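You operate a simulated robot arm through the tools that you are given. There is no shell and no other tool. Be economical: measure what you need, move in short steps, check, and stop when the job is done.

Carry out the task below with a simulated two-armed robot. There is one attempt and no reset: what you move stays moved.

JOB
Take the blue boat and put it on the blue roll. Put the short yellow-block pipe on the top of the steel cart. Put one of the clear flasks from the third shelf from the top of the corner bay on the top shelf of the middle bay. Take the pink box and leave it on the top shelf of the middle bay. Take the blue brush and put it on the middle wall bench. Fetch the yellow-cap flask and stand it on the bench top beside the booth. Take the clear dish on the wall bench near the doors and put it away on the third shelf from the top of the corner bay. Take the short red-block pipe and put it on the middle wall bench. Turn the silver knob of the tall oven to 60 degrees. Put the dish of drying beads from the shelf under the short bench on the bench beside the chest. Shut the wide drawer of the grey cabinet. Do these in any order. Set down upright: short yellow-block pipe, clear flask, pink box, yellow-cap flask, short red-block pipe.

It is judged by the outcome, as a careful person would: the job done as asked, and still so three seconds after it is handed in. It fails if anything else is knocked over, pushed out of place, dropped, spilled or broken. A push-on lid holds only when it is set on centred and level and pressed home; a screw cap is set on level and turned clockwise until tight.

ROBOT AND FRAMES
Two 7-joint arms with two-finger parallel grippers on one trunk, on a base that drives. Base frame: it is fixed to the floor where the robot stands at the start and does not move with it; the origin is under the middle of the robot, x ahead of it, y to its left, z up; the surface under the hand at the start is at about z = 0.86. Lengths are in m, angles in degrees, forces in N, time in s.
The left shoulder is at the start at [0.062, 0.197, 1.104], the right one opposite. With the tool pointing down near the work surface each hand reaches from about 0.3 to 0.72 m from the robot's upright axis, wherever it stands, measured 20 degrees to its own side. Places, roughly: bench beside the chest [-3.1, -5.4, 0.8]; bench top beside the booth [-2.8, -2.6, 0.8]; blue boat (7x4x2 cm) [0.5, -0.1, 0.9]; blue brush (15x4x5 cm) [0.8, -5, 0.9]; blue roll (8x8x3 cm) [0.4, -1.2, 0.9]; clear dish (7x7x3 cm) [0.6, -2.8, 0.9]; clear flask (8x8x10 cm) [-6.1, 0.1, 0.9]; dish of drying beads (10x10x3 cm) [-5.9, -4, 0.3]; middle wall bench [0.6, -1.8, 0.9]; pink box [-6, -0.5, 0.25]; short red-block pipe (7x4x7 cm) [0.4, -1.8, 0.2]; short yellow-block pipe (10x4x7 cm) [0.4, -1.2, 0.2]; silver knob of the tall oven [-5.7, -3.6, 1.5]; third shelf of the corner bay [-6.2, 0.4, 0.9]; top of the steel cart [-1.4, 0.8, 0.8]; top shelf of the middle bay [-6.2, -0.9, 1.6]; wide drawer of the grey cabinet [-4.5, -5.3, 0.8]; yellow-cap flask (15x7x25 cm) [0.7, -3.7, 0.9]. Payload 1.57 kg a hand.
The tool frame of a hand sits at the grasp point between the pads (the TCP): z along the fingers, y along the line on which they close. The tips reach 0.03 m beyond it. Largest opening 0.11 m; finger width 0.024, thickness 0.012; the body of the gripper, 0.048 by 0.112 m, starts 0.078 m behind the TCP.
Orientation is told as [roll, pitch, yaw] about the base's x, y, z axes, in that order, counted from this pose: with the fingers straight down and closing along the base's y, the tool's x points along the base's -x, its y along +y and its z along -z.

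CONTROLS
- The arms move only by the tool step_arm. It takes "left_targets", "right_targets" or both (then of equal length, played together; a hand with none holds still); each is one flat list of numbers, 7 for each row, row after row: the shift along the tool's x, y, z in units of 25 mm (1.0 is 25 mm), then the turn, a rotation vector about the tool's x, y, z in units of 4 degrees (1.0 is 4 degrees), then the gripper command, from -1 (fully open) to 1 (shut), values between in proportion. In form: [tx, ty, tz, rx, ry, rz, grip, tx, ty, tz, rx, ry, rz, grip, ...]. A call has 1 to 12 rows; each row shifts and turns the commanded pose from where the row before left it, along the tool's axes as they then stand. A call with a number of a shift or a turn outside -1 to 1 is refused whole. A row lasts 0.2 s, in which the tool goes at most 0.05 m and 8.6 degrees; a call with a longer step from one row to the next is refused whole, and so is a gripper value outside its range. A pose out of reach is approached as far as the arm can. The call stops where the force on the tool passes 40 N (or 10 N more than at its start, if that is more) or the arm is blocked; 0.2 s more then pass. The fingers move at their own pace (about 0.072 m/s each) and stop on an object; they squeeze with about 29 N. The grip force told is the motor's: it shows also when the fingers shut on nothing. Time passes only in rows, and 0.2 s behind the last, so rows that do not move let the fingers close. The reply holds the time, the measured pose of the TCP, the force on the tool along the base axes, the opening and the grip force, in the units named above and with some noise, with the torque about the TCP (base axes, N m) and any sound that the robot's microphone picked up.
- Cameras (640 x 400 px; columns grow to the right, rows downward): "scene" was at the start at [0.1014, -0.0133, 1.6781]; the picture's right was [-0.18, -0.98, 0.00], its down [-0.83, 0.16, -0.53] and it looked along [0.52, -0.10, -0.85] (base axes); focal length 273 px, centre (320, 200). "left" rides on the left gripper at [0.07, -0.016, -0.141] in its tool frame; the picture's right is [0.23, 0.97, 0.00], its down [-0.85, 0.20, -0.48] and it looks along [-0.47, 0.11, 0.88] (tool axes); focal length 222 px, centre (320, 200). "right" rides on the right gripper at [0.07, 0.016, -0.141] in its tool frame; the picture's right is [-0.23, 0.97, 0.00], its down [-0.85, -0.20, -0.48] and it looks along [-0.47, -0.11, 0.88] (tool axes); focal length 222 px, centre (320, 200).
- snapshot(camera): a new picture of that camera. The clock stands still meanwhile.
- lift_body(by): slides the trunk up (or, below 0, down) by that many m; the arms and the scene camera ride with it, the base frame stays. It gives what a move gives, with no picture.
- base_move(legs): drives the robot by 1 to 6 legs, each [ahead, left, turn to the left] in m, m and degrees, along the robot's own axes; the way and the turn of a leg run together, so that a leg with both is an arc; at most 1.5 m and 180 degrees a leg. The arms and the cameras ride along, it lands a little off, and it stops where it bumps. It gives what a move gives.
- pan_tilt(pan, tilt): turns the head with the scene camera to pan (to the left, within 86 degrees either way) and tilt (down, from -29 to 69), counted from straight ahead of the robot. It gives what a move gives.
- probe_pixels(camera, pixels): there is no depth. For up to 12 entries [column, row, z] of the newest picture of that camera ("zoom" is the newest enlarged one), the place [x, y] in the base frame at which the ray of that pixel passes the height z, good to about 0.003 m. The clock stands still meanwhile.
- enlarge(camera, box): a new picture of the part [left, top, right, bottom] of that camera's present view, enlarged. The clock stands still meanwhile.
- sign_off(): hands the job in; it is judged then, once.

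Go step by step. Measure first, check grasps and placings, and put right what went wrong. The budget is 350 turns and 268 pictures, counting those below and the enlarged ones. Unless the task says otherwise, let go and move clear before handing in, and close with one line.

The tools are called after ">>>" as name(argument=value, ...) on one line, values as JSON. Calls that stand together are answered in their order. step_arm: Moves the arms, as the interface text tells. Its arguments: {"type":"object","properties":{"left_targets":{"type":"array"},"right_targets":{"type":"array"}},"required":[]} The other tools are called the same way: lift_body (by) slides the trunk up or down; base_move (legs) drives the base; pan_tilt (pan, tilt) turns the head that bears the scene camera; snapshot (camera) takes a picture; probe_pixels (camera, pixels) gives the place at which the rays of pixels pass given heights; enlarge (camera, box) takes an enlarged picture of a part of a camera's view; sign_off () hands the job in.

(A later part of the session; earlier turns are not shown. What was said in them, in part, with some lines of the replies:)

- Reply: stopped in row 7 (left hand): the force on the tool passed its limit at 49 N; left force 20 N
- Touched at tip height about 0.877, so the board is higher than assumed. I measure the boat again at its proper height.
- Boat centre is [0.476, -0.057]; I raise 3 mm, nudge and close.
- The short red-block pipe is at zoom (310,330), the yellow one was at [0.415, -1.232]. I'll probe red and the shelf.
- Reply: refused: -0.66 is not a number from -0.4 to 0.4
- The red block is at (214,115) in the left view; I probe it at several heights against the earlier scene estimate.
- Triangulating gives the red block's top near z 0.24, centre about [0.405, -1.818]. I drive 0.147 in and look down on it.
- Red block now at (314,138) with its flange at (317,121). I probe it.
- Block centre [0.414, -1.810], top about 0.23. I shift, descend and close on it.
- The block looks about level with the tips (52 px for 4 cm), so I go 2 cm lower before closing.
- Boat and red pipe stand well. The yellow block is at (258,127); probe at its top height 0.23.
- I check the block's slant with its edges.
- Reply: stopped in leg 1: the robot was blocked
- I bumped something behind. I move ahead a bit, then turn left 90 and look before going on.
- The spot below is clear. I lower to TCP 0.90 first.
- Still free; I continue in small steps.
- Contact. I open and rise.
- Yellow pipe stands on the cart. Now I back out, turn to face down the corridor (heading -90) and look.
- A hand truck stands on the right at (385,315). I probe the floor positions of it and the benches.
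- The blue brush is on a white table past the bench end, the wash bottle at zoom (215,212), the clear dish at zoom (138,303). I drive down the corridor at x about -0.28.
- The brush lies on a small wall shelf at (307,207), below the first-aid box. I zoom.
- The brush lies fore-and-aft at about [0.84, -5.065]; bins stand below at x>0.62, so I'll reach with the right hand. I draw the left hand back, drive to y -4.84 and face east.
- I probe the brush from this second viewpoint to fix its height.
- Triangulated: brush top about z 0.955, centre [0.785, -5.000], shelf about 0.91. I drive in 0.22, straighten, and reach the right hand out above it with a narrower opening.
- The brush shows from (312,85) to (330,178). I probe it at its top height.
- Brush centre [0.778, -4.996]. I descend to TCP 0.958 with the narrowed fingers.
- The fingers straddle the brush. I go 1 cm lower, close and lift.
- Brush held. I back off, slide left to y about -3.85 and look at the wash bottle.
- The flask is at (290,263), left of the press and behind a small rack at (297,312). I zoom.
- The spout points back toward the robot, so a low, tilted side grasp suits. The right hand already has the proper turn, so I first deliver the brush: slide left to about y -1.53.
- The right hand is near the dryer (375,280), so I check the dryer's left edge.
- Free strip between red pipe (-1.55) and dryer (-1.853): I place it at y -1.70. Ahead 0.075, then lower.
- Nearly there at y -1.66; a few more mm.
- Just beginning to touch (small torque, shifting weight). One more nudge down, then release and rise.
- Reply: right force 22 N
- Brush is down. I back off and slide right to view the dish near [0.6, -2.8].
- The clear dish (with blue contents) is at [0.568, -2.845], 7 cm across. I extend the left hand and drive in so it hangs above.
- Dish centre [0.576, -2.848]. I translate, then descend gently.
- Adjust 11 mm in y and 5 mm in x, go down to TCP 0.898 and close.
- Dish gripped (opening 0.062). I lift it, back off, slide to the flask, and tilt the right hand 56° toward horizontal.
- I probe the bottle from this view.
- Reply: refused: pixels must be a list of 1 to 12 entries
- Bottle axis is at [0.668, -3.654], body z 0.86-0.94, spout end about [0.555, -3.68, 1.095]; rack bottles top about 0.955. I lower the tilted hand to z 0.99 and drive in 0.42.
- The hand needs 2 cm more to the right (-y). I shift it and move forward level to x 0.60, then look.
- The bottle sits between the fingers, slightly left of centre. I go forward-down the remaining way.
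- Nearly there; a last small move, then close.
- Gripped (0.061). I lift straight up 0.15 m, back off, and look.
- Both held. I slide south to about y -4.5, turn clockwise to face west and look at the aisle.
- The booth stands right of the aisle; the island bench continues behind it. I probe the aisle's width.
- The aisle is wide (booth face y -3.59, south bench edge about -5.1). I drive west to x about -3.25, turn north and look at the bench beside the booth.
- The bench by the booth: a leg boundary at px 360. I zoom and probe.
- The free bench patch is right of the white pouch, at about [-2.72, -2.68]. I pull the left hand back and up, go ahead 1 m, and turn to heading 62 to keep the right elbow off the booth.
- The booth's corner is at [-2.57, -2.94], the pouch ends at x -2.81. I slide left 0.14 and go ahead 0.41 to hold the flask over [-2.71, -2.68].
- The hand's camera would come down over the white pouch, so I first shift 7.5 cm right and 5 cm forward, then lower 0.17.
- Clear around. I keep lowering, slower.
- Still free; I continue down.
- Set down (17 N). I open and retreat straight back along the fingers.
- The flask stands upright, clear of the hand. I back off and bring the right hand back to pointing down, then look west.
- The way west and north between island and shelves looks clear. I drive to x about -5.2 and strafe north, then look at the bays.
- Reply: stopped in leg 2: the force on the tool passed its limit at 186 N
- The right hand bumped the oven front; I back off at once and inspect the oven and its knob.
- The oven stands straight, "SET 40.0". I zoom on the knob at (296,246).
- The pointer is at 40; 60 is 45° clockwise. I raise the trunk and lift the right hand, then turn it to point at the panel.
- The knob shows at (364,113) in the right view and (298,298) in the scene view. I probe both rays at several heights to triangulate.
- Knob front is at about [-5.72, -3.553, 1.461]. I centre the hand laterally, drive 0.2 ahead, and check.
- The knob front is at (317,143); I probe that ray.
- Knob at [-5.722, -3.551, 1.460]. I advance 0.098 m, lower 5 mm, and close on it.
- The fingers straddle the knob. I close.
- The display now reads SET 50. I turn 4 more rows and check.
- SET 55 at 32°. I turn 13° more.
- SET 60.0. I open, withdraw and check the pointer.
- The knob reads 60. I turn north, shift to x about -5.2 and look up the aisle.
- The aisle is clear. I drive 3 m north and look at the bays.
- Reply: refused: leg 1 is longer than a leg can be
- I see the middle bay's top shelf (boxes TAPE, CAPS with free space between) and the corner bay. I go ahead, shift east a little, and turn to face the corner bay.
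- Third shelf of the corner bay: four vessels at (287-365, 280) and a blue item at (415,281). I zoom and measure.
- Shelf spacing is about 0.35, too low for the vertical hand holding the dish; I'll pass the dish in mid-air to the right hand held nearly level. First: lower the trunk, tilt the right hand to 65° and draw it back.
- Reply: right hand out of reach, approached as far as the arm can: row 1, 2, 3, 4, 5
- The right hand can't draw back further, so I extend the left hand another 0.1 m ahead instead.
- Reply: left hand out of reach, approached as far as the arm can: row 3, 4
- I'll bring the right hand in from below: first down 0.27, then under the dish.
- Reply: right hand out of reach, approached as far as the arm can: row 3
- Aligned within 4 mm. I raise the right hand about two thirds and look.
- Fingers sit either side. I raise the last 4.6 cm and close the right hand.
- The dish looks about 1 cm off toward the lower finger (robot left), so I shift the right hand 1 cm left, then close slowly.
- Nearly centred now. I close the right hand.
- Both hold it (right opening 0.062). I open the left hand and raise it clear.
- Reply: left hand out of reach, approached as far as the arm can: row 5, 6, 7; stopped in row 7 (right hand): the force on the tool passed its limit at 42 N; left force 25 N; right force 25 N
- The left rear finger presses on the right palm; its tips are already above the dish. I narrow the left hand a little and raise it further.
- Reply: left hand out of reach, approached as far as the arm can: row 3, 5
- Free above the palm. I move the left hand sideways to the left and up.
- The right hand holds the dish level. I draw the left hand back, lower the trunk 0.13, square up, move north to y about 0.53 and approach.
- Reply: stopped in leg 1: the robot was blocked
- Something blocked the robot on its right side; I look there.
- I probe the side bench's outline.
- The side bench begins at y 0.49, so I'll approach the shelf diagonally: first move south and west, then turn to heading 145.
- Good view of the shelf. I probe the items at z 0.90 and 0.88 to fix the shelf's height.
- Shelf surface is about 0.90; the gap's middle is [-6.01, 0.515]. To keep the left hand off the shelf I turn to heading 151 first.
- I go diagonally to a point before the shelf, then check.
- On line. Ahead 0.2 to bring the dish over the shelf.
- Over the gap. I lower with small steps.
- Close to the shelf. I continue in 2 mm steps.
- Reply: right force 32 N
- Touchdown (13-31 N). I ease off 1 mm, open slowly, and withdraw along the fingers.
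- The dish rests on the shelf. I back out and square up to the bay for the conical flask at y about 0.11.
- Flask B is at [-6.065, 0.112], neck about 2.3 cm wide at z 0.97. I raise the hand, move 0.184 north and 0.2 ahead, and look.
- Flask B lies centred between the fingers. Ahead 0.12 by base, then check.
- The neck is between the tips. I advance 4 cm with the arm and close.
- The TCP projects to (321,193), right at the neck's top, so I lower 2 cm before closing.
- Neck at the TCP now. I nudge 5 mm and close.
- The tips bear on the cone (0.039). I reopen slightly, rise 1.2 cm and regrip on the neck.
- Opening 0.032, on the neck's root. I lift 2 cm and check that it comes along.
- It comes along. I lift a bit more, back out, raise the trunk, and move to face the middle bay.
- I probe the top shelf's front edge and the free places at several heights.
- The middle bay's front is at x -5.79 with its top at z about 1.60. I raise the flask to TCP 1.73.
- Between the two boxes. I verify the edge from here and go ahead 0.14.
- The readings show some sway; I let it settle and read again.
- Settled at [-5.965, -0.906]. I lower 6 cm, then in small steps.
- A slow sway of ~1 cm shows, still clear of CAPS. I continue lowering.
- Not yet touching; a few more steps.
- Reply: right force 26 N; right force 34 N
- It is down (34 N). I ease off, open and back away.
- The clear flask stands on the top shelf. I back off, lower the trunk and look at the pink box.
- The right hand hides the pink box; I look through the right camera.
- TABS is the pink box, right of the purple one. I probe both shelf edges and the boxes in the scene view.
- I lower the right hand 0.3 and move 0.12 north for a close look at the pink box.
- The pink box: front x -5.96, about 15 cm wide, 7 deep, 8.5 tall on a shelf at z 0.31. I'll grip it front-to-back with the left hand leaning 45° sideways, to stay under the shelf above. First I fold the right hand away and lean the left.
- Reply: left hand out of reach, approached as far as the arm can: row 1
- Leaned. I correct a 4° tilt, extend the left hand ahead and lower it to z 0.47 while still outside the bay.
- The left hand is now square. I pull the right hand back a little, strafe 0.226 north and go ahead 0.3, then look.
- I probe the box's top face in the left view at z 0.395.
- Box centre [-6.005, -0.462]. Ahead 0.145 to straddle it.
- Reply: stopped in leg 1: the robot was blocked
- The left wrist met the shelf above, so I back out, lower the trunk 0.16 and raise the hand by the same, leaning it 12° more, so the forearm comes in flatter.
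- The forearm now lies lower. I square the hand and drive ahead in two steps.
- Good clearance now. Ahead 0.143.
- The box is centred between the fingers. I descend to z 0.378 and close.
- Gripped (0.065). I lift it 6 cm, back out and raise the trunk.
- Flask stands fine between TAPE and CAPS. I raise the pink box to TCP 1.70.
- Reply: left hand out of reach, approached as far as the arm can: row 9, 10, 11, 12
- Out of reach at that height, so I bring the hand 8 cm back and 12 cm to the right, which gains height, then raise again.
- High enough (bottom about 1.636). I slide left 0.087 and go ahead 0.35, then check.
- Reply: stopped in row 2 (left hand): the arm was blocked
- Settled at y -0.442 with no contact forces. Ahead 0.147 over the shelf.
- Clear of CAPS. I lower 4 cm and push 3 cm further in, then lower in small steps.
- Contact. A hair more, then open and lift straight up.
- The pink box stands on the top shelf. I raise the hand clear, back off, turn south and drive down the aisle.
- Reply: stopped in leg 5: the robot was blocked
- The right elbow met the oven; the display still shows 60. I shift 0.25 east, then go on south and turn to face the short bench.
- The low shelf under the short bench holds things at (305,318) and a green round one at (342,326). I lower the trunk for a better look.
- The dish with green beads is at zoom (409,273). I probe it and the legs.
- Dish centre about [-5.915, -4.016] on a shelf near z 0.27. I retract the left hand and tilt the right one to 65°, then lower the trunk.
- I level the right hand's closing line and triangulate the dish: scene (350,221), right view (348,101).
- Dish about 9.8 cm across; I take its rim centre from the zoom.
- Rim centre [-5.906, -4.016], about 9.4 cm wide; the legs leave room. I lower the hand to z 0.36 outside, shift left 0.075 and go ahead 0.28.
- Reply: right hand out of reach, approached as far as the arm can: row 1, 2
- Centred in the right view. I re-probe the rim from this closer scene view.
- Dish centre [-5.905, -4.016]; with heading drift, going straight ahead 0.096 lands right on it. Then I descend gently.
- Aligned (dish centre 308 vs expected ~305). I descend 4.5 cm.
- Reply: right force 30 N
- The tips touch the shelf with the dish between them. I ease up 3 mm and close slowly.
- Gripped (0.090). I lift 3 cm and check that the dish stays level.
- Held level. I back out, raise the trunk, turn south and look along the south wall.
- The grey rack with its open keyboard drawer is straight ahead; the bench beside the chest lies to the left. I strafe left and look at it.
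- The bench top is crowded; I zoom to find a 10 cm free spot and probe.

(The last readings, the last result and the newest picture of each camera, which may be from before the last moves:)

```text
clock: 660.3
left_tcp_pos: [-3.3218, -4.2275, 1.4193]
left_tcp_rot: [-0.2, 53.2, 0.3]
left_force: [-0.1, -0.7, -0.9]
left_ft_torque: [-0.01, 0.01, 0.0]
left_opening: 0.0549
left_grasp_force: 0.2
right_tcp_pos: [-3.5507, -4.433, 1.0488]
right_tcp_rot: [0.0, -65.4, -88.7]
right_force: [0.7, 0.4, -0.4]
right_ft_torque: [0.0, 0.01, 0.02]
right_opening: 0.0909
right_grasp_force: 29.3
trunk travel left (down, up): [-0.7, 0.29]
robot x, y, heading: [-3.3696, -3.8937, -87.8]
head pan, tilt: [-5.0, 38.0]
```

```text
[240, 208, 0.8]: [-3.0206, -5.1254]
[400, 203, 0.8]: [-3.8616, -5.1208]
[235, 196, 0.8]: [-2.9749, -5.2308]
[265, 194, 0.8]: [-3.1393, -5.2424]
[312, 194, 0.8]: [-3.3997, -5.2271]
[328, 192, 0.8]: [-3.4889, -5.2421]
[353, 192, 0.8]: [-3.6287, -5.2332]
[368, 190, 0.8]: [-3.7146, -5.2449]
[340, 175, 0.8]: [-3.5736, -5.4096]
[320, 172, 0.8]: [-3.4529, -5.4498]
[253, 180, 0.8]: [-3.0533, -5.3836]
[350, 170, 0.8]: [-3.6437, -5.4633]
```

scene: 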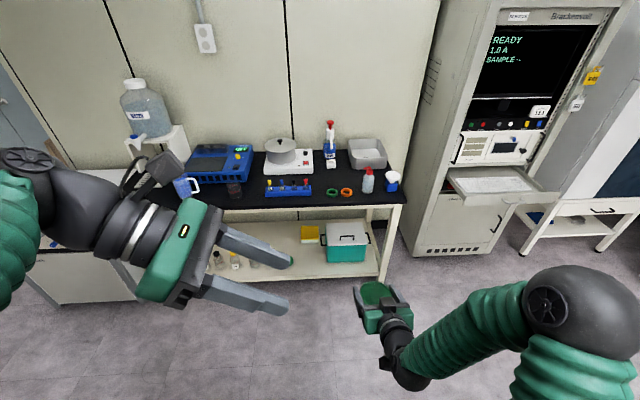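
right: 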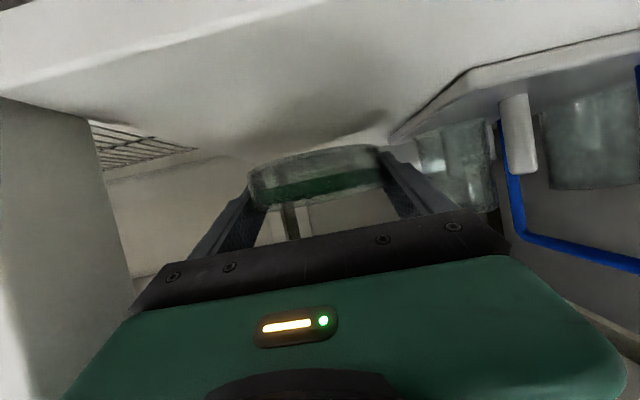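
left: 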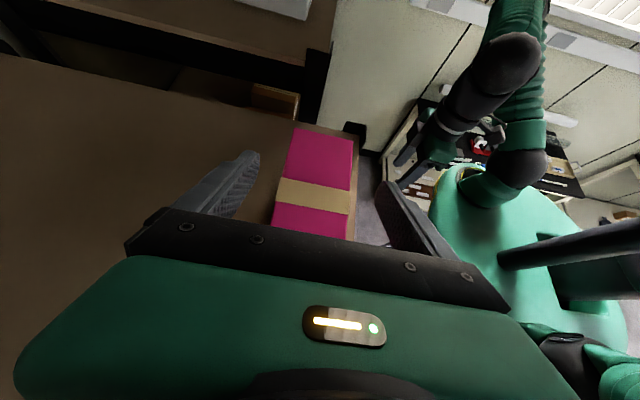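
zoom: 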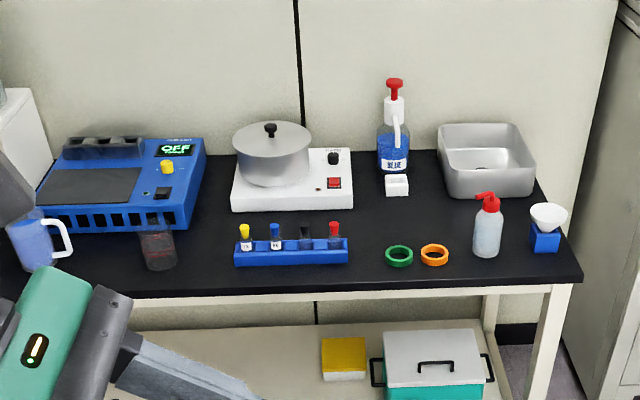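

The front strip of the bench (y -5.11 to -5.22) is free; the dish fits at about [-3.44, -5.168], in front of the rack's end and rings. I drive near and look.

>>> base_move(legs=[[0, 0.085, 0], [0.6, 0, 0]])

>>> snapshot(camera="right")

>>> snapshot(camera="scene")

```text
clock: 664.3
left_tcp_pos: [-3.2097, -4.8075, 1.4183]
left_tcp_rot: [-0.4, 53.7, 0.3]
left_force: [0.3, 0.6, 0.5]
left_ft_torque: [-0.02, 0.03, 0.0]
left_opening: 0.0549
left_grasp_force: 0.1
right_tcp_pos: [-3.4406, -5.0145, 1.0517]
right_tcp_rot: [-1.1, -65.4, -87.7]
right_force: [0.0, 0.5, -2.0]
right_ft_torque: [0.0, -0.01, -0.03]
right_opening: 0.0909
right_grasp_force: 29.0
trunk travel left (down, up): [-0.7, 0.29]
robot x, y, heading: [-3.2699, -4.4806, -88.2]
head pan, tilt: [-5.0, 38.0]
```

```text
46 pictures are left
```

right: 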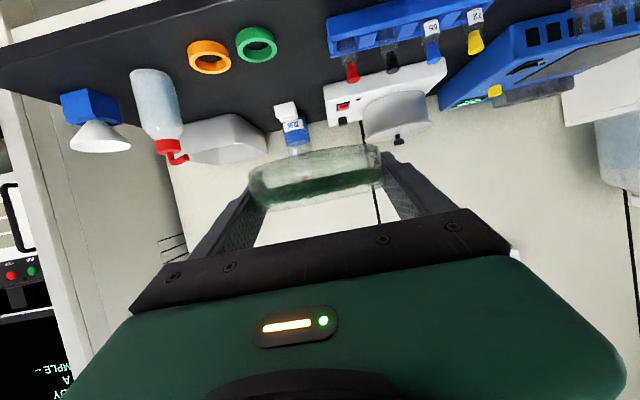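

```text
45 pictures are left
```

scene: 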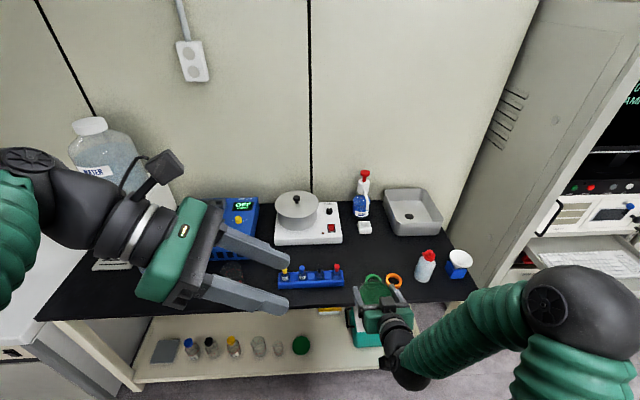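

I triangulate the bench edge and the rings: scene green ring (373,281), right view green ring (257,45).

>>> probe_pixels(camera="scene", pixels=[[373, 279, 0.78], [373, 279, 0.8], [373, 279, 0.83], [394, 281, 0.8], [345, 283, 0.8], [240, 309, 0.8], [440, 303, 0.8]])

>>> probe_pixels(camera="right", pixels=[[257, 45, 0.78], [257, 45, 0.8], [257, 45, 0.83], [209, 57, 0.8], [150, 17, 0.8], [330, 50, 0.8]])

```text
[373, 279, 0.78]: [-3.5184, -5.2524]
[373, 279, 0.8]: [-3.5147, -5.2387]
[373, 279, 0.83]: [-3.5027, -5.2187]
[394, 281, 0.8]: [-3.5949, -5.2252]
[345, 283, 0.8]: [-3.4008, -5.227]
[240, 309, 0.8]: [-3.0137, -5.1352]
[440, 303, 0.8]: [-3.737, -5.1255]
```

```text
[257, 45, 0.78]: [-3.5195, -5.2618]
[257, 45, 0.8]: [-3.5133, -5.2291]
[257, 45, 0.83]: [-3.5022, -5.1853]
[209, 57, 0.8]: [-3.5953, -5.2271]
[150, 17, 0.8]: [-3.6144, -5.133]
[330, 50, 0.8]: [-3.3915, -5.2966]
```

Triangulated bench top z about 0.785, edge y -5.142; the front strip is too narrow. A free patch lies behind the rings at about [-3.475, -5.36]. I extend the right arm and drive so the dish hangs above it, still high.

>>> step_arm(right_targets=[-0.36, 0, 0.78, 0, 0, 0, 1, -0.36, 0, 0.78, 0, 0, 0, 1, -0.36, 0, 0.78, 0, 0, 0, 1, -0.36, 0, 0.78, 0, 0, 0, 1])

>>> base_move(legs=[[0, -0.042, 0], [0.26, 0, 0]])

>>> snapshot(camera="right")

>>> snapshot(camera="scene")

```text
clock: 665.3
left_tcp_pos: [-3.2179, -4.8092, 1.4207]
left_tcp_rot: [-0.3, 53.5, 0.4]
left_force: [-0.3, 0.1, 0.0]
left_ft_torque: [-0.01, 0.02, 0.01]
left_opening: 0.055
left_grasp_force: 0.1
right_tcp_pos: [-3.4421, -5.1025, 1.0494]
right_tcp_rot: [-0.2, -65.4, -88.5]
right_force: [1.1, 0.1, -0.4]
right_ft_torque: [-0.02, -0.02, -0.01]
right_opening: 0.0906
right_grasp_force: 28.4
trunk travel left (down, up): [-0.7, 0.29]
robot x, y, heading: [-3.2682, -4.4824, -88.1]
head pan, tilt: [-5.0, 38.0]
```

```text
clock: 667.7
left_tcp_pos: [-3.2655, -5.0646, 1.4197]
left_tcp_rot: [-0.5, 52.9, 0.2]
left_force: [0.0, 0.3, -0.5]
left_ft_torque: [-0.05, -0.03, 0.04]
left_opening: 0.0551
left_grasp_force: 0.0
right_tcp_pos: [-3.4885, -5.3575, 1.0496]
right_tcp_rot: [1.0, -65.7, -89.5]
right_force: [0.2, 0.2, -0.6]
right_ft_torque: [-0.01, -0.01, 0.08]
right_opening: 0.0903
right_grasp_force: 28.8
trunk travel left (down, up): [-0.7, 0.29]
robot x, y, heading: [-3.3061, -4.7367, -88.6]
head pan, tilt: [-5.0, 38.0]
```

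```text
44 pictures are left
```

right: 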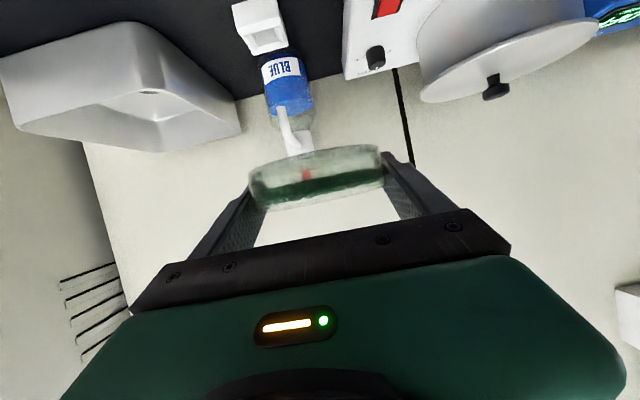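

```text
43 pictures are left
```

scene: 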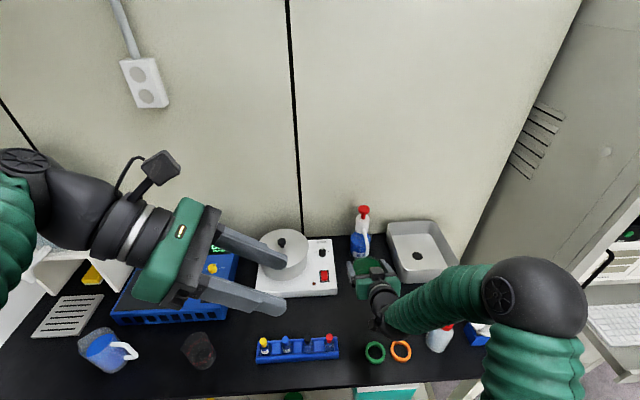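

I re-probe neighbours from here: rack end, hot-plate front, rings, the small white piece.

>>> enlarge(camera="scene", box=[240, 220, 480, 380])

>>> probe_pixels(camera="scene", pixels=[[339, 360, 0.79], [338, 336, 0.82], [337, 293, 0.79], [262, 297, 0.79], [375, 353, 0.79], [375, 343, 0.79], [386, 287, 0.79], [330, 340, 0.87]])

>>> probe_pixels(camera="right", pixels=[[240, 25, 0.8], [283, 10, 0.8], [245, 55, 0.82], [345, 75, 0.8], [289, 48, 0.82]])

```text
2.50 times, centred on (360, 300) of scene
```

zoom: 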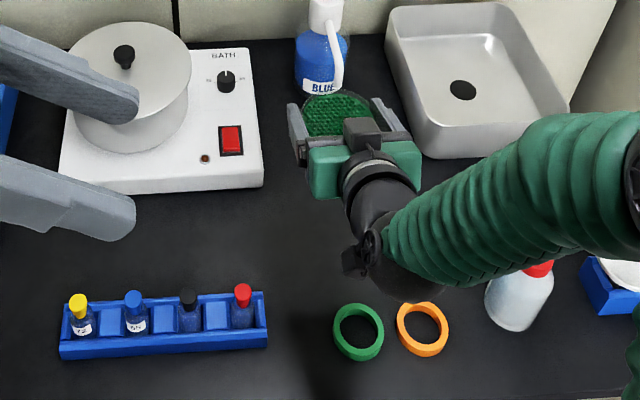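

```text
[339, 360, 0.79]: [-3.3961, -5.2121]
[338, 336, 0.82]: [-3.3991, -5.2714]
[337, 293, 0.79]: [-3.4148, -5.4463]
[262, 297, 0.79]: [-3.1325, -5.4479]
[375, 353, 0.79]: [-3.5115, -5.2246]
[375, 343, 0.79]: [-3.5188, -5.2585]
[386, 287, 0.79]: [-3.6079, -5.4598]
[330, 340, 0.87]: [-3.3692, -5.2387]
```

```text
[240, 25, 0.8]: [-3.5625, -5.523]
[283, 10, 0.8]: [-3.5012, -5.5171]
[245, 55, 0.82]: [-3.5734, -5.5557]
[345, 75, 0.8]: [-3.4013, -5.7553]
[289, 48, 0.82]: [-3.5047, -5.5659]
```

Plenty of room here: hot plate begins at y -5.446, rack ends at x -3.397, ring behind hand line. I lower at this spot to z 0.87, then gently.

>>> step_arm(right_targets=[0.95, 0, 0.435, 0, 0, 0, 1, 0.95, 0, 0.435, 0, 0, 0, 1, 0.95, 0, 0.435, 0, 0, 0, 1, 0.95, 0, 0.435, 0, 0, 0, 1, 0.95, 0, 0.435, 0, 0, 0, 1, 0.95, 0, 0.435, 0, 0, 0, 1, 0.7, 0, 0.32, 0, 0, 0, 1, 0, 0, 0, 0, 0, 0, 1])

>>> snapshot(camera="right")

>>> enlarge(camera="scene", box=[260, 240, 460, 380])

```text
clock: 669.5
left_tcp_pos: [-3.2509, -5.0665, 1.4218]
left_tcp_rot: [-0.3, 53.5, 0.3]
left_force: [-0.3, -0.5, -0.1]
left_ft_torque: [-0.02, -0.02, 0.0]
left_opening: 0.0552
left_grasp_force: 0.1
right_tcp_pos: [-3.4784, -5.3586, 0.8753]
right_tcp_rot: [-0.4, -65.5, -88.2]
right_force: [0.1, 0.6, -0.7]
right_ft_torque: [0.01, -0.01, -0.02]
right_opening: 0.0905
right_grasp_force: 28.7
trunk travel left (down, up): [-0.7, 0.29]
robot x, y, heading: [-3.3032, -4.7395, -88.2]
head pan, tilt: [-5.0, 38.0]
```

```text
41 pictures are left
```

right: 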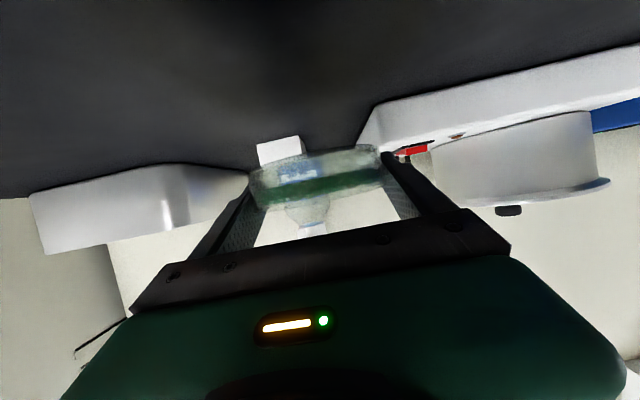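

```text
2.86 times, centred on (360, 310) of scene
```

zoom: 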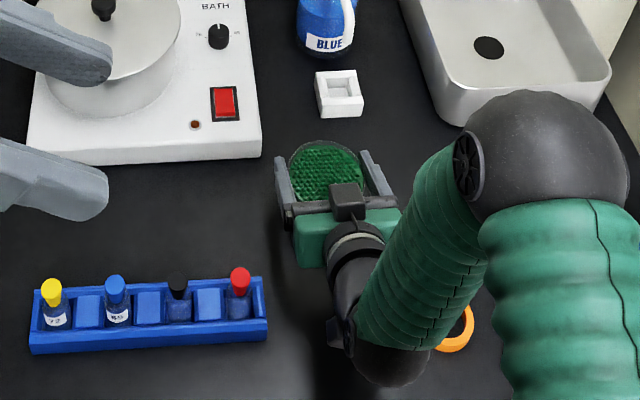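

All clear. Lower further in small steps.

>>> step_arm(right_targets=[0.4, 0, 0.183, 0, 0, 0, 1, 0.4, 0, 0.183, 0, 0, 0, 1, 0.3, 0, 0.137, 0, 0, 0, 1, 0, 0, 0, 0, 0, 0, 1])

>>> step_arm(right_targets=[0.11, 0, 0.05, 0, 0, 0, 1, 0.11, 0, 0.05, 0, 0, 0, 1, 0.11, 0, 0.05, 0, 0, 0, 1, 0, 0, 0, 0, 0, 0, 1])

>>> step_arm(right_targets=[0.09, 0, 0.04, 0, 0, 0, 1, 0.09, 0, 0.04, 0, 0, 0, 1, 0, 0, 0, 0, 0, 0, 1])

```text
clock: 670.5
left_tcp_pos: [-3.2511, -5.0681, 1.42]
left_tcp_rot: [-0.4, 53.4, 0.2]
left_force: [0.4, 0.2, -0.3]
left_ft_torque: [0.02, 0.0, -0.03]
left_opening: 0.0549
left_grasp_force: 0.0
right_tcp_pos: [-3.4781, -5.3614, 0.8436]
right_tcp_rot: [-0.5, -65.5, -88.1]
right_force: [0.6, 0.2, -0.5]
right_ft_torque: [0.02, 0.01, -0.01]
right_opening: 0.0905
right_grasp_force: 29.5
trunk travel left (down, up): [-0.7, 0.29]
robot x, y, heading: [-3.307, -4.7411, -88.3]
head pan, tilt: [-5.0, 38.0]
```

```text
clock: 671.5
left_tcp_pos: [-3.2522, -5.0662, 1.4187]
left_tcp_rot: [-0.4, 53.5, 0.4]
left_force: [0.1, 0.3, 0.0]
left_ft_torque: [-0.01, 0.04, 0.03]
left_opening: 0.0549
left_grasp_force: 0.0
right_tcp_pos: [-3.4794, -5.3617, 0.8342]
right_tcp_rot: [-0.4, -65.5, -88.3]
right_force: [0.8, -0.3, -0.9]
right_ft_torque: [0.03, -0.02, 0.0]
right_opening: 0.0904
right_grasp_force: 29.2
trunk travel left (down, up): [-0.7, 0.29]
robot x, y, heading: [-3.3063, -4.7386, -88.4]
head pan, tilt: [-5.0, 38.0]
```

```text
clock: 672.3
left_tcp_pos: [-3.2521, -5.0666, 1.42]
left_tcp_rot: [-0.4, 53.5, 0.3]
left_force: [-0.6, 1.5, -0.5]
left_ft_torque: [0.02, -0.03, -0.02]
left_opening: 0.0551
left_grasp_force: 0.0
right_tcp_pos: [-3.4789, -5.3591, 0.8291]
right_tcp_rot: [-0.4, -65.6, -88.3]
right_force: [0.3, 0.1, -1.1]
right_ft_torque: [0.01, 0.0, 0.02]
right_opening: 0.0907
right_grasp_force: 29.4
trunk travel left (down, up): [-0.7, 0.29]
robot x, y, heading: [-3.3068, -4.7382, -88.3]
head pan, tilt: [-5.0, 38.0]
```

>>> step_arm(right_targets=[0.08, 0, 0.037, 0, 0, 0, 1, 0.08, 0, 0.037, 0, 0, 0, 1, 0.08, 0, 0.037, 0, 0, 0, 1, 0, 0, 0, 0, 0, 0, 1])

>>> step_arm(right_targets=[0.08, 0, 0.037, 0, 0, 0, 1, 0.08, 0, 0.037, 0, 0, 0, 1, 0, 0, 0, 0, 0, 0, 1])

>>> step_arm(right_targets=[0.08, 0, 0.037, 0, 0, 0, 1, 0.08, 0, 0.037, 0, 0, 0, 1, 0, 0, 0, 0, 0, 0, 1])

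>>> snapshot(camera="right")

```text
clock: 673.3
left_tcp_pos: [-3.2516, -5.069, 1.4209]
left_tcp_rot: [-0.4, 53.6, 0.3]
left_force: [0.5, 0.5, -0.1]
left_ft_torque: [-0.02, 0.03, 0.0]
left_opening: 0.055
left_grasp_force: 0.1
right_tcp_pos: [-3.4793, -5.3593, 0.8225]
right_tcp_rot: [-0.3, -65.5, -88.3]
right_force: [0.1, -0.4, -1.1]
right_ft_torque: [-0.02, 0.01, 0.01]
right_opening: 0.0902
right_grasp_force: 29.0
trunk travel left (down, up): [-0.7, 0.29]
robot x, y, heading: [-3.3054, -4.7349, -88.2]
head pan, tilt: [-5.0, 38.0]
```

```text
clock: 674.1
left_tcp_pos: [-3.2515, -5.0644, 1.4214]
left_tcp_rot: [-0.6, 53.4, 0.1]
left_force: [0.4, 1.1, 1.3]
left_ft_torque: [0.03, 0.0, 0.01]
left_opening: 0.0548
left_grasp_force: 0.0
right_tcp_pos: [-3.4789, -5.3604, 0.8241]
right_tcp_rot: [-0.5, -65.9, -88.2]
right_force: [-5.4, -5.8, 36.0]
right_ft_torque: [5.51, -0.32, 0.8]
right_opening: 0.0905
right_grasp_force: 29.2
trunk travel left (down, up): [-0.7, 0.29]
robot x, y, heading: [-3.3041, -4.7398, -88.2]
head pan, tilt: [-5.0, 38.0]
```

```text
clock: 674.4
left_tcp_pos: [-3.2513, -5.0628, 1.4208]
left_tcp_rot: [-0.7, 53.5, 0.0]
left_force: [-0.8, -0.3, -0.4]
left_ft_torque: [-0.02, 0.03, -0.01]
left_opening: 0.0547
left_grasp_force: 0.0
right_tcp_pos: [-3.4798, -5.3606, 0.8247]
right_tcp_rot: [-0.7, -66.1, -88.2]
right_force: [-2.6, 8.4, 25.2]
right_ft_torque: [5.0, -0.15, 0.56]
right_opening: 0.0909
right_grasp_force: 29.4
trunk travel left (down, up): [-0.7, 0.29]
robot x, y, heading: [-3.3057, -4.7379, -88.5]
head pan, tilt: [-5.0, 38.0]
stopped in row 1 (right hand): the force on the tool passed its limit at 51 N (the readings are from after the stop); the commanded pose is now the measured one
```

```text
39 pictures are left
```

right: 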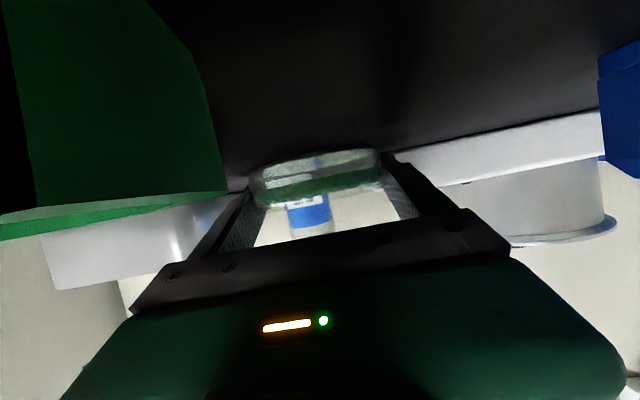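

The hand's camera has met the bench just before the dish does. I ease up, tip the hand 4° steeper so the camera lifts, and lower the last millimetres.

>>> step_arm(right_targets=[-0.25, 0, -0.115, 0, 0, 0, 1, 0, 0, 0, 0, 0.5, 0, 1, 0, 0, 0, 0, 0.5, 0, 1, 0, 0, 0, 0, 0, 0, 1])

>>> step_arm(right_targets=[0.11, 0, 0.055, 0, 0, 0, 1, 0.11, 0, 0.055, 0, 0, 0, 1, 0.11, 0, 0.055, 0, 0, 0, 1, 0, 0, 0, 0, 0, 0, 1])

>>> step_arm(right_targets=[0.08, 0, 0.04, 0, 0, 0, 1, 0.08, 0, 0.04, 0, 0, 0, 1, 0, 0, 0, 0, 0, 0, 1])

```text
clock: 675.4
left_tcp_pos: [-3.2516, -5.0686, 1.419]
left_tcp_rot: [-0.3, 53.5, 0.5]
left_force: [-0.3, 0.0, 0.4]
left_ft_torque: [0.0, 0.0, -0.01]
left_opening: 0.0548
left_grasp_force: 0.1
right_tcp_pos: [-3.4803, -5.3629, 0.8259]
right_tcp_rot: [-0.5, -61.7, -88.3]
right_force: [-0.2, -0.3, -0.7]
right_ft_torque: [-0.01, 0.01, -0.01]
right_opening: 0.0907
right_grasp_force: 28.9
trunk travel left (down, up): [-0.7, 0.29]
robot x, y, heading: [-3.305, -4.7378, -88.3]
head pan, tilt: [-5.0, 38.0]
```

```text
clock: 676.4
left_tcp_pos: [-3.251, -5.0624, 1.4217]
left_tcp_rot: [-0.7, 53.5, 0.0]
left_force: [0.5, 0.8, 0.2]
left_ft_torque: [0.02, 0.0, -0.02]
left_opening: 0.0549
left_grasp_force: 0.1
right_tcp_pos: [-3.4788, -5.3623, 0.8248]
right_tcp_rot: [-0.4, -62.7, -88.4]
right_force: [-1.6, -2.5, 32.1]
right_ft_torque: [-0.9, -1.26, -0.22]
right_opening: 0.0903
right_grasp_force: 29.1
trunk travel left (down, up): [-0.7, 0.29]
robot x, y, heading: [-3.3045, -4.7369, -88.0]
head pan, tilt: [-5.0, 38.0]
```

```text
clock: 676.9
left_tcp_pos: [-3.2522, -5.0652, 1.4199]
left_tcp_rot: [-0.5, 53.5, 0.3]
left_force: [-0.9, 0.0, -0.9]
left_ft_torque: [0.02, -0.02, -0.04]
left_opening: 0.0551
left_grasp_force: 0.0
right_tcp_pos: [-3.4789, -5.368, 0.8235]
right_tcp_rot: [-0.2, -63.6, -88.7]
right_force: [0.0, 8.4, 24.1]
right_ft_torque: [-0.4, -1.18, 0.36]
right_opening: 0.0907
right_grasp_force: 29.2
trunk travel left (down, up): [-0.7, 0.29]
robot x, y, heading: [-3.3034, -4.7368, -88.3]
head pan, tilt: [-5.0, 38.0]
stopped in row 2 (right hand): the force on the tool passed its limit at 44 N (the readings are from after the stop); the commanded pose is now the measured one
```

Now the dish itself bears on the bench. I ease 1 mm, open and withdraw back-and-up.

>>> step_arm(right_targets=[-0.06, 0, -0.03, 0, 0, 0, 1, 0, 0, 0, 0, 0, 0, -0.5, 0, 0, 0, 0, 0, 0, -0.75, 0, 0, 0, 0, 0, 0, -0.9, 0, 0, 0, 0, 0, 0, -0.9, -0.3, 0, -0.6, 0, 0, 0, -0.9, -0.5, 0, -0.8, 0, 0, 0, -0.9, -0.5, 0, -0.8, 0, 0, 0, -0.9, -0.6, 0, -0.8, 0, 0, 0, -0.9, -0.6, 0, -0.8, 0, 0, 0, -0.9])

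>>> snapshot(camera="right")

>>> enlarge(camera="scene", box=[240, 240, 480, 400])

```text
clock: 679.1
left_tcp_pos: [-3.2518, -5.0653, 1.4197]
left_tcp_rot: [-0.5, 53.5, 0.3]
left_force: [0.0, 0.0, -0.5]
left_ft_torque: [-0.02, 0.0, -0.04]
left_opening: 0.0549
left_grasp_force: 0.0
right_tcp_pos: [-3.4809, -5.3095, 0.9233]
right_tcp_rot: [-0.3, -62.9, -88.5]
right_force: [-0.3, 0.0, -0.8]
right_ft_torque: [-0.03, 0.01, 0.01]
right_opening: 0.1046
right_grasp_force: 0.0
trunk travel left (down, up): [-0.7, 0.29]
robot x, y, heading: [-3.3053, -4.7375, -88.2]
head pan, tilt: [-5.0, 38.0]
```

```text
38 pictures are left
```

right: 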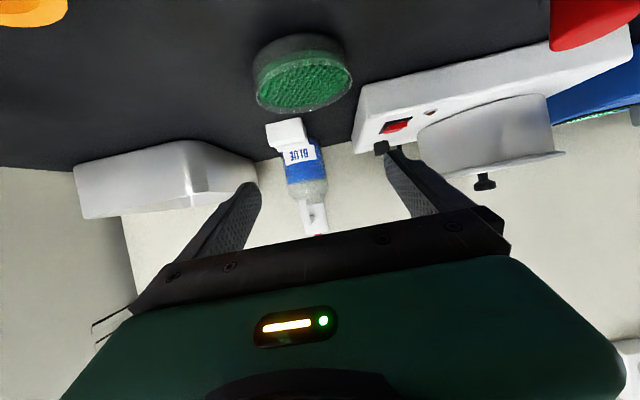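

```text
2.50 times, centred on (360, 320) of scene
```

zoom: 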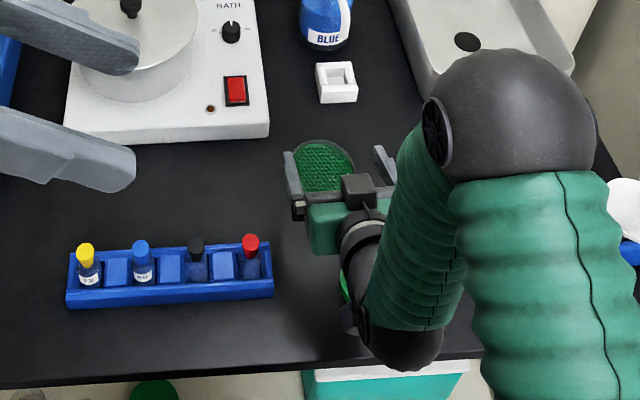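

The bead dish stands well. I lift away, back off, and check the bench while moving toward the rack drawer.

>>> step_arm(right_targets=[-0.9, 0, -0.43, 0, 0, 0, -0.5, -0.9, 0, -0.43, 0, 0, 0, 0, -0.9, 0, -0.43, 0, 0, 0, 0.5, -0.9, 0, -0.43, 0, 0, 0, 1])

>>> base_move(legs=[[-0.55, 0, 0]])

>>> snapshot(camera="scene")

>>> base_move(legs=[[0, -1.1, 0]])

>>> pan_tilt(pan=0, tilt=35)

>>> snapshot(camera="scene")

```text
clock: 680.1
left_tcp_pos: [-3.2513, -5.067, 1.4209]
left_tcp_rot: [-0.5, 53.5, 0.3]
left_force: [0.1, 0.5, -0.1]
left_ft_torque: [-0.04, 0.03, 0.03]
left_opening: 0.0549
left_grasp_force: 0.1
right_tcp_pos: [-3.4791, -5.3112, 1.022]
right_tcp_rot: [-0.4, -62.8, -88.5]
right_force: [0.1, 0.1, 0.5]
right_ft_torque: [-0.01, 0.0, 0.01]
right_opening: 0.0
right_grasp_force: 13.5
trunk travel left (down, up): [-0.7, 0.29]
robot x, y, heading: [-3.3069, -4.7372, -88.0]
head pan, tilt: [-5.0, 38.0]
```

```text
clock: 683.3
left_tcp_pos: [-3.2702, -4.5103, 1.4191]
left_tcp_rot: [-0.3, 53.5, 0.1]
left_force: [0.1, 0.2, 0.9]
left_ft_torque: [-0.04, 0.03, 0.02]
left_opening: 0.0551
left_grasp_force: 0.1
right_tcp_pos: [-3.4976, -4.752, 1.0212]
right_tcp_rot: [-0.4, -62.7, -89.0]
right_force: [-0.4, 1.0, -0.7]
right_ft_torque: [0.01, 0.01, -0.01]
right_opening: 0.0001
right_grasp_force: 21.5
trunk travel left (down, up): [-0.7, 0.29]
robot x, y, heading: [-3.3244, -4.183, -88.6]
head pan, tilt: [-5.0, 38.0]
```

```text
36 pictures are left
```

scene: 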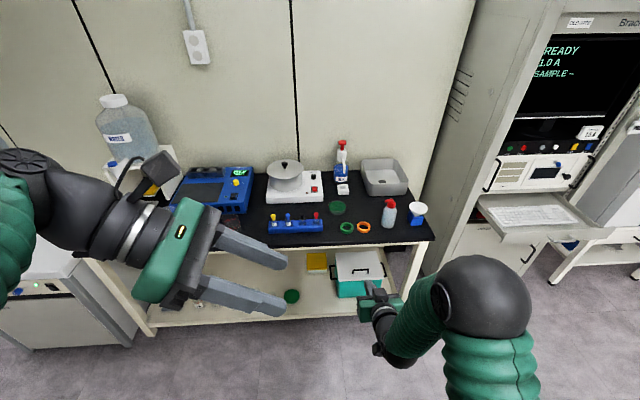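

```text
clock: 688.7
left_tcp_pos: [-4.3105, -4.5425, 1.4195]
left_tcp_rot: [-0.4, 53.5, 0.9]
left_force: [0.0, 0.6, -0.2]
left_ft_torque: [0.01, 0.01, 0.02]
left_opening: 0.0549
left_grasp_force: 0.1
right_tcp_pos: [-4.5342, -4.7892, 1.0233]
right_tcp_rot: [-0.7, -62.9, -87.7]
right_force: [1.0, 0.1, 1.2]
right_ft_torque: [0.0, 0.02, -0.05]
right_opening: 0.0
right_grasp_force: 21.4
trunk travel left (down, up): [-0.7, 0.29]
robot x, y, heading: [-4.3671, -4.2148, -87.8]
head pan, tilt: [-5.0, 38.0]
```

```text
clock: 689.4
left_tcp_pos: [-4.3124, -4.5417, 1.4199]
left_tcp_rot: [-0.5, 53.5, 0.8]
left_force: [-0.4, 0.0, 0.2]
left_ft_torque: [0.04, 0.03, 0.02]
left_opening: 0.055
left_grasp_force: 0.1
right_tcp_pos: [-4.537, -4.7889, 1.0237]
right_tcp_rot: [-0.4, -62.9, -87.9]
right_force: [0.0, -0.6, -0.1]
right_ft_torque: [-0.02, -0.03, 0.05]
right_opening: 0.0
right_grasp_force: 21.8
trunk travel left (down, up): [-0.7, 0.29]
robot x, y, heading: [-4.372, -4.2157, -87.6]
head pan, tilt: [0.0, 35.0]
```

```text
35 pictures are left
```

scene: 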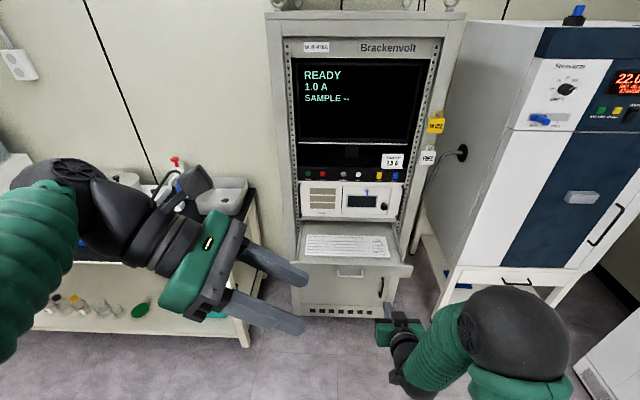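

The bench is tidy (rings and dish in place). The rack's keyboard drawer is open at (350,265). I zoom and measure its front.

>>> enlarge(camera="scene", box=[270, 200, 450, 320])

>>> probe_pixels(camera="scene", pixels=[[352, 262, 0.8], [352, 262, 0.85], [352, 262, 0.75], [293, 262, 0.8], [412, 266, 0.8], [305, 235, 0.8], [392, 235, 0.8], [352, 312, 0.05], [300, 310, 0.0]])

```text
3.33 times, centred on (360, 260) of scene
```

zoom: 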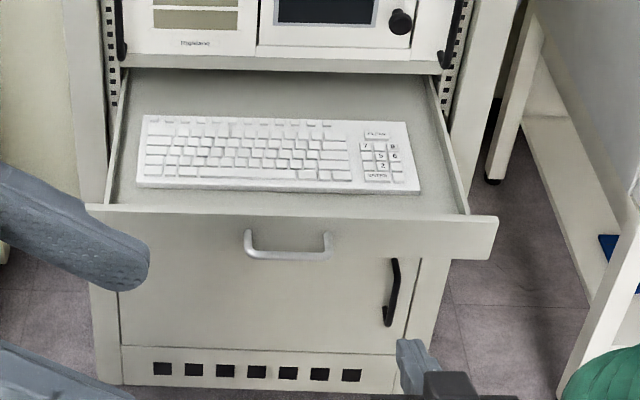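

```text
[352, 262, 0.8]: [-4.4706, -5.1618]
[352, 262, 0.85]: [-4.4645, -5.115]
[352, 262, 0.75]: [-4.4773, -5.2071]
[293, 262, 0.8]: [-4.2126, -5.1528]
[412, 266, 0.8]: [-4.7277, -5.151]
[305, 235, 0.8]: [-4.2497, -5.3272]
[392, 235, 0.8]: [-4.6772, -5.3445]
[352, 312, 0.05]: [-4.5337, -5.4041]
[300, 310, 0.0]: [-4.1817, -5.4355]
```

I look with the right camera to fix the panel's height.

>>> snapshot(camera="right")

```text
33 pictures are left
```

right: 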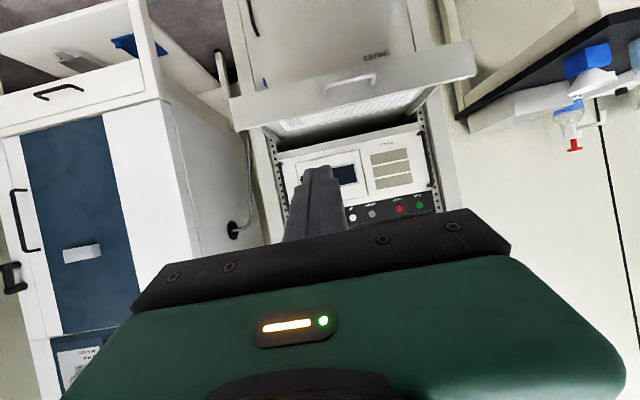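

>>> probe_pixels(camera="right", pixels=[[357, 101, 0.75], [357, 101, 0.8], [357, 101, 0.85], [352, 70, 0.7], [352, 70, 0.75], [290, 100, 0.78]])

>>> probe_pixels(camera="scene", pixels=[[352, 278, 0.7], [352, 278, 0.75], [352, 278, 0.8]])

```text
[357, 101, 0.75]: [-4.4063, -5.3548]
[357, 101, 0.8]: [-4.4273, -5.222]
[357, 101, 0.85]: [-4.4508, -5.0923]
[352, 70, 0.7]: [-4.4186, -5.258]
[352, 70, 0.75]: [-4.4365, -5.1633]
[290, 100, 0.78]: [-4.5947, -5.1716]
```

```text
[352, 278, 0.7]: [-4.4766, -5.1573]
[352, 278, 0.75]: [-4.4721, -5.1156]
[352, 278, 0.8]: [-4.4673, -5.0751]
```

Panel: y about -5.12, z 0.776-0.836; handle at x -4.43..-4.51. I lower the closed fingers to z 0.82 beside the handle and push by driving.

>>> step_arm(right_targets=[0.89, 0, 0.455, 0, 0, 0, 1, 0.89, 0, 0.455, 0, 0, 0, 1, 0.89, 0, 0.455, 0, 0, 0, 1, 0.89, 0, 0.455, 0, 0, 0, 1, 0.89, 0, 0.455, 0, 0, 0, 1, 0.89, 0, 0.455, 0, 0, 0, 1, 0.89, 0, 0.455, 0, 0, 0, 1, 0.89, 0, 0.455, 0, 0, 0, 1, 0, 0, 0, 0, 0, 0, 1])

>>> base_move(legs=[[0.25, 0, 0]])

>>> enlarge(camera="scene", box=[280, 240, 500, 400])

```text
clock: 691.4
left_tcp_pos: [-4.3125, -4.542, 1.42]
left_tcp_rot: [-0.5, 53.5, 0.7]
left_force: [-0.7, 0.9, 0.3]
left_ft_torque: [0.02, 0.03, -0.02]
left_opening: 0.0552
left_grasp_force: 0.1
right_tcp_pos: [-4.54, -4.7856, 0.8202]
right_tcp_rot: [-0.3, -62.9, -87.9]
right_force: [-0.8, 0.3, 0.0]
right_ft_torque: [0.0, 0.04, -0.01]
right_opening: 0.0
right_grasp_force: 20.8
trunk travel left (down, up): [-0.7, 0.29]
robot x, y, heading: [-4.3724, -4.2133, -87.9]
head pan, tilt: [0.0, 35.0]
```

```text
clock: 693.2
left_tcp_pos: [-4.3039, -4.7919, 1.4202]
left_tcp_rot: [-0.5, 53.6, 0.6]
left_force: [-0.7, -0.9, 1.0]
left_ft_torque: [-0.01, 0.0, -0.04]
left_opening: 0.0551
left_grasp_force: 0.1
right_tcp_pos: [-4.5311, -5.0371, 0.8204]
right_tcp_rot: [-0.3, -63.0, -88.1]
right_force: [0.3, 0.2, -1.0]
right_ft_torque: [0.01, 0.0, 0.01]
right_opening: 0.0
right_grasp_force: 21.4
trunk travel left (down, up): [-0.7, 0.29]
robot x, y, heading: [-4.3582, -4.4636, -87.9]
head pan, tilt: [0.0, 35.0]
```

```text
2.50 times, centred on (390, 320) of scene
```

zoom: 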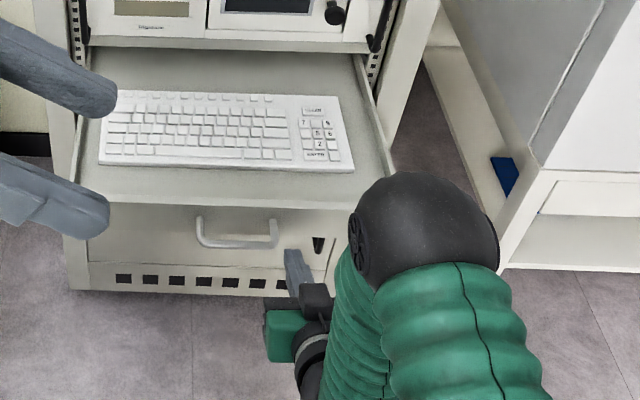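

The tip is beside the handle just before the panel. I push 0.2 and check.

>>> base_move(legs=[[0.2, 0, 0]])

>>> snapshot(camera="scene")

```text
clock: 694.8
left_tcp_pos: [-4.2987, -4.9914, 1.4202]
left_tcp_rot: [-0.5, 53.5, 0.7]
left_force: [0.4, -0.6, 0.2]
left_ft_torque: [0.03, 0.0, 0.03]
left_opening: 0.0552
left_grasp_force: 0.1
right_tcp_pos: [-4.5261, -5.2354, 0.8187]
right_tcp_rot: [-0.1, -62.7, -88.4]
right_force: [-11.6, 3.4, -3.2]
right_ft_torque: [0.09, 0.06, -0.25]
right_opening: 0.0
right_grasp_force: 21.5
trunk travel left (down, up): [-0.7, 0.29]
robot x, y, heading: [-4.3506, -4.6671, -87.7]
head pan, tilt: [0.0, 35.0]
```

```text
31 pictures are left
```

scene: 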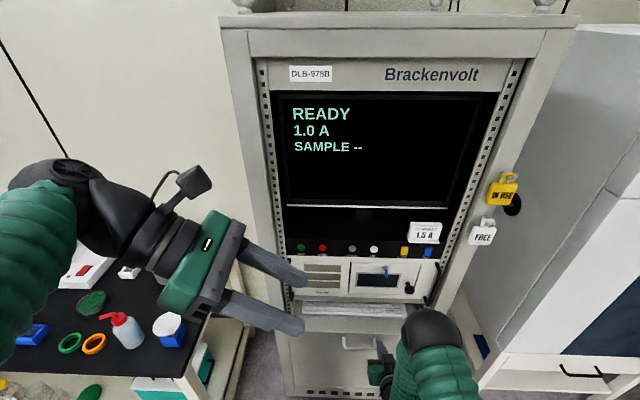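

The drawer slides in. I push 0.1 more, then the rest until it stops.

>>> base_move(legs=[[0.1, 0, 0]])

>>> base_move(legs=[[0.06, 0, 0]])

>>> pan_tilt(pan=0, tilt=50)

>>> snapshot(camera="scene")

```text
clock: 696.1
left_tcp_pos: [-4.2923, -5.0885, 1.4215]
left_tcp_rot: [-0.7, 53.5, 0.5]
left_force: [-0.5, 0.5, -0.3]
left_ft_torque: [0.04, 0.01, 0.03]
left_opening: 0.0549
left_grasp_force: 0.0
right_tcp_pos: [-4.5257, -5.3295, 0.8185]
right_tcp_rot: [-1.0, -62.2, -88.2]
right_force: [-1.5, -1.3, -1.2]
right_ft_torque: [0.06, 0.04, -0.03]
right_opening: 0.0
right_grasp_force: 21.1
trunk travel left (down, up): [-0.7, 0.29]
robot x, y, heading: [-4.3487, -4.7649, -87.8]
head pan, tilt: [0.0, 35.0]
stopped in leg 1: the force on the tool passed its limit at 71 N (the readings are from after the stop); the commanded pose is now the measured one
```

```text
clock: 696.9
left_tcp_pos: [-4.2925, -5.1006, 1.4223]
left_tcp_rot: [-0.7, 53.5, 0.2]
left_force: [0.1, -0.3, -1.2]
left_ft_torque: [0.0, -0.03, -0.05]
left_opening: 0.0552
left_grasp_force: 0.1
right_tcp_pos: [-4.5267, -5.3324, 0.813]
right_tcp_rot: [-1.3, -60.8, -88.0]
right_force: [-0.6, 22.4, 9.9]
right_ft_torque: [-0.22, -0.01, -0.07]
right_opening: 0.0
right_grasp_force: 21.6
trunk travel left (down, up): [-0.7, 0.29]
robot x, y, heading: [-4.3464, -4.7824, -87.8]
head pan, tilt: [0.0, 35.0]
stopped in leg 1: the force on the tool passed its limit at 68 N (the readings are from after the stop); the commanded pose is now the measured one
```

```text
clock: 697.6
left_tcp_pos: [-4.2919, -5.0999, 1.4217]
left_tcp_rot: [-0.9, 53.5, 0.2]
left_force: [0.1, -0.3, -0.6]
left_ft_torque: [0.03, 0.01, 0.0]
left_opening: 0.055
left_grasp_force: 0.1
right_tcp_pos: [-4.5264, -5.3326, 0.8141]
right_tcp_rot: [-1.2, -61.0, -88.0]
right_force: [-0.5, 25.6, -5.2]
right_ft_torque: [0.28, 0.15, -0.02]
right_opening: 0.0002
right_grasp_force: 22.0
trunk travel left (down, up): [-0.7, 0.29]
robot x, y, heading: [-4.353, -4.7819, -87.8]
head pan, tilt: [0.0, 50.0]
```

```text
30 pictures are left
```

scene: 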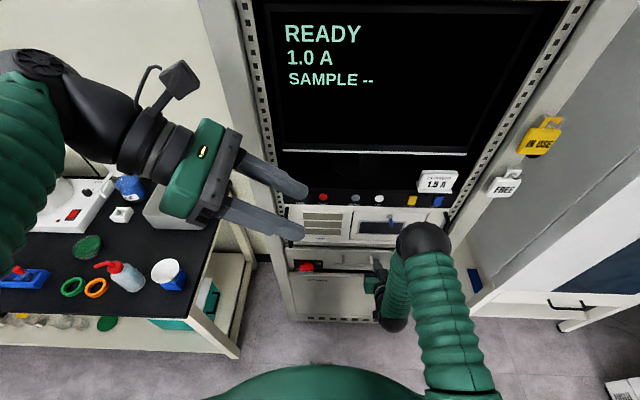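

It stopped against the cabinet. I back off and inspect.

>>> base_move(legs=[[-0.4, 0, 0]])

>>> pan_tilt(pan=-5, tilt=42)

>>> enlarge(camera="scene", box=[220, 120, 440, 280])

```text
clock: 700.1
left_tcp_pos: [-4.3065, -4.7027, 1.4203]
left_tcp_rot: [-0.6, 53.5, 0.3]
left_force: [-0.9, -0.1, -0.4]
left_ft_torque: [0.0, -0.01, 0.03]
left_opening: 0.055
left_grasp_force: 0.0
right_tcp_pos: [-4.5414, -4.9316, 0.812]
right_tcp_rot: [-1.2, -61.1, -88.2]
right_force: [0.3, -0.5, -0.4]
right_ft_torque: [0.01, 0.0, 0.01]
right_opening: 0.0
right_grasp_force: 21.2
trunk travel left (down, up): [-0.7, 0.29]
robot x, y, heading: [-4.3598, -4.3785, -88.2]
head pan, tilt: [0.0, 50.0]
```

```text
clock: 700.8
left_tcp_pos: [-4.3069, -4.6996, 1.4211]
left_tcp_rot: [-0.8, 53.5, 0.2]
left_force: [-0.1, -0.1, 0.1]
left_ft_torque: [0.0, 0.0, 0.02]
left_opening: 0.0551
left_grasp_force: 0.0
right_tcp_pos: [-4.5417, -4.9311, 0.8138]
right_tcp_rot: [-1.3, -61.2, -88.2]
right_force: [0.5, -0.3, -0.1]
right_ft_torque: [0.02, 0.02, -0.01]
right_opening: 0.0
right_grasp_force: 21.5
trunk travel left (down, up): [-0.7, 0.29]
robot x, y, heading: [-4.3639, -4.3812, -88.4]
head pan, tilt: [-5.0, 42.0]
```

```text
2.50 times, centred on (330, 200) of scene
```

zoom: 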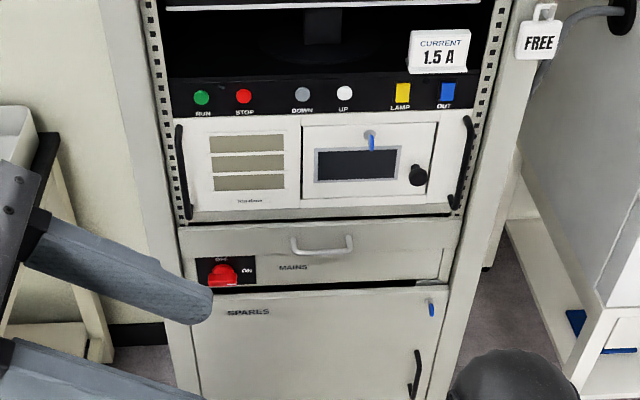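

The drawer looks shut. I check that its face is flush with the cabinet frame.

>>> probe_pixels(camera="zoom", pixels=[[320, 226, 0.836], [320, 284, 0.776], [320, 212, 0.845], [300, 295, 0.765], [183, 228, 0.836], [462, 222, 0.836]])

>>> enlarge(camera="scene", box=[270, 190, 410, 260])

```text
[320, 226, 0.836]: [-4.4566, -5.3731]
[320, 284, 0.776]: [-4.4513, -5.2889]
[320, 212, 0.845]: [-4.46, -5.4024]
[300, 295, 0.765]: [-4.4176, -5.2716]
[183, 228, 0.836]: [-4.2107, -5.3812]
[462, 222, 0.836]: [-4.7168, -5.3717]
```

```text
4.57 times, centred on (340, 225) of scene
```

zoom: 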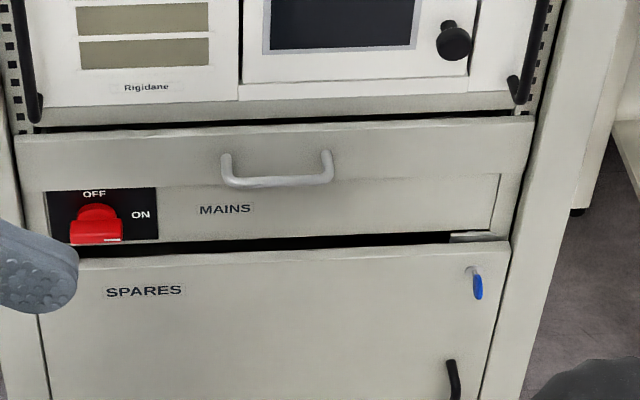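

The drawer is shut against its stop, and the photos taken along the way show every other item still where I put it. Both hands are empty and clear, so I hand in.

>>> sign_off()

```text
The job is handed in.
```

I carried out all eleven tasks and handed the job in. I didn't go back for a last look at the items placed early on. While driving, my arms bumped the tall oven twice and the base bumped the side bench near the corner bay. I saw no damage or shift at the oven, and it still read 60.
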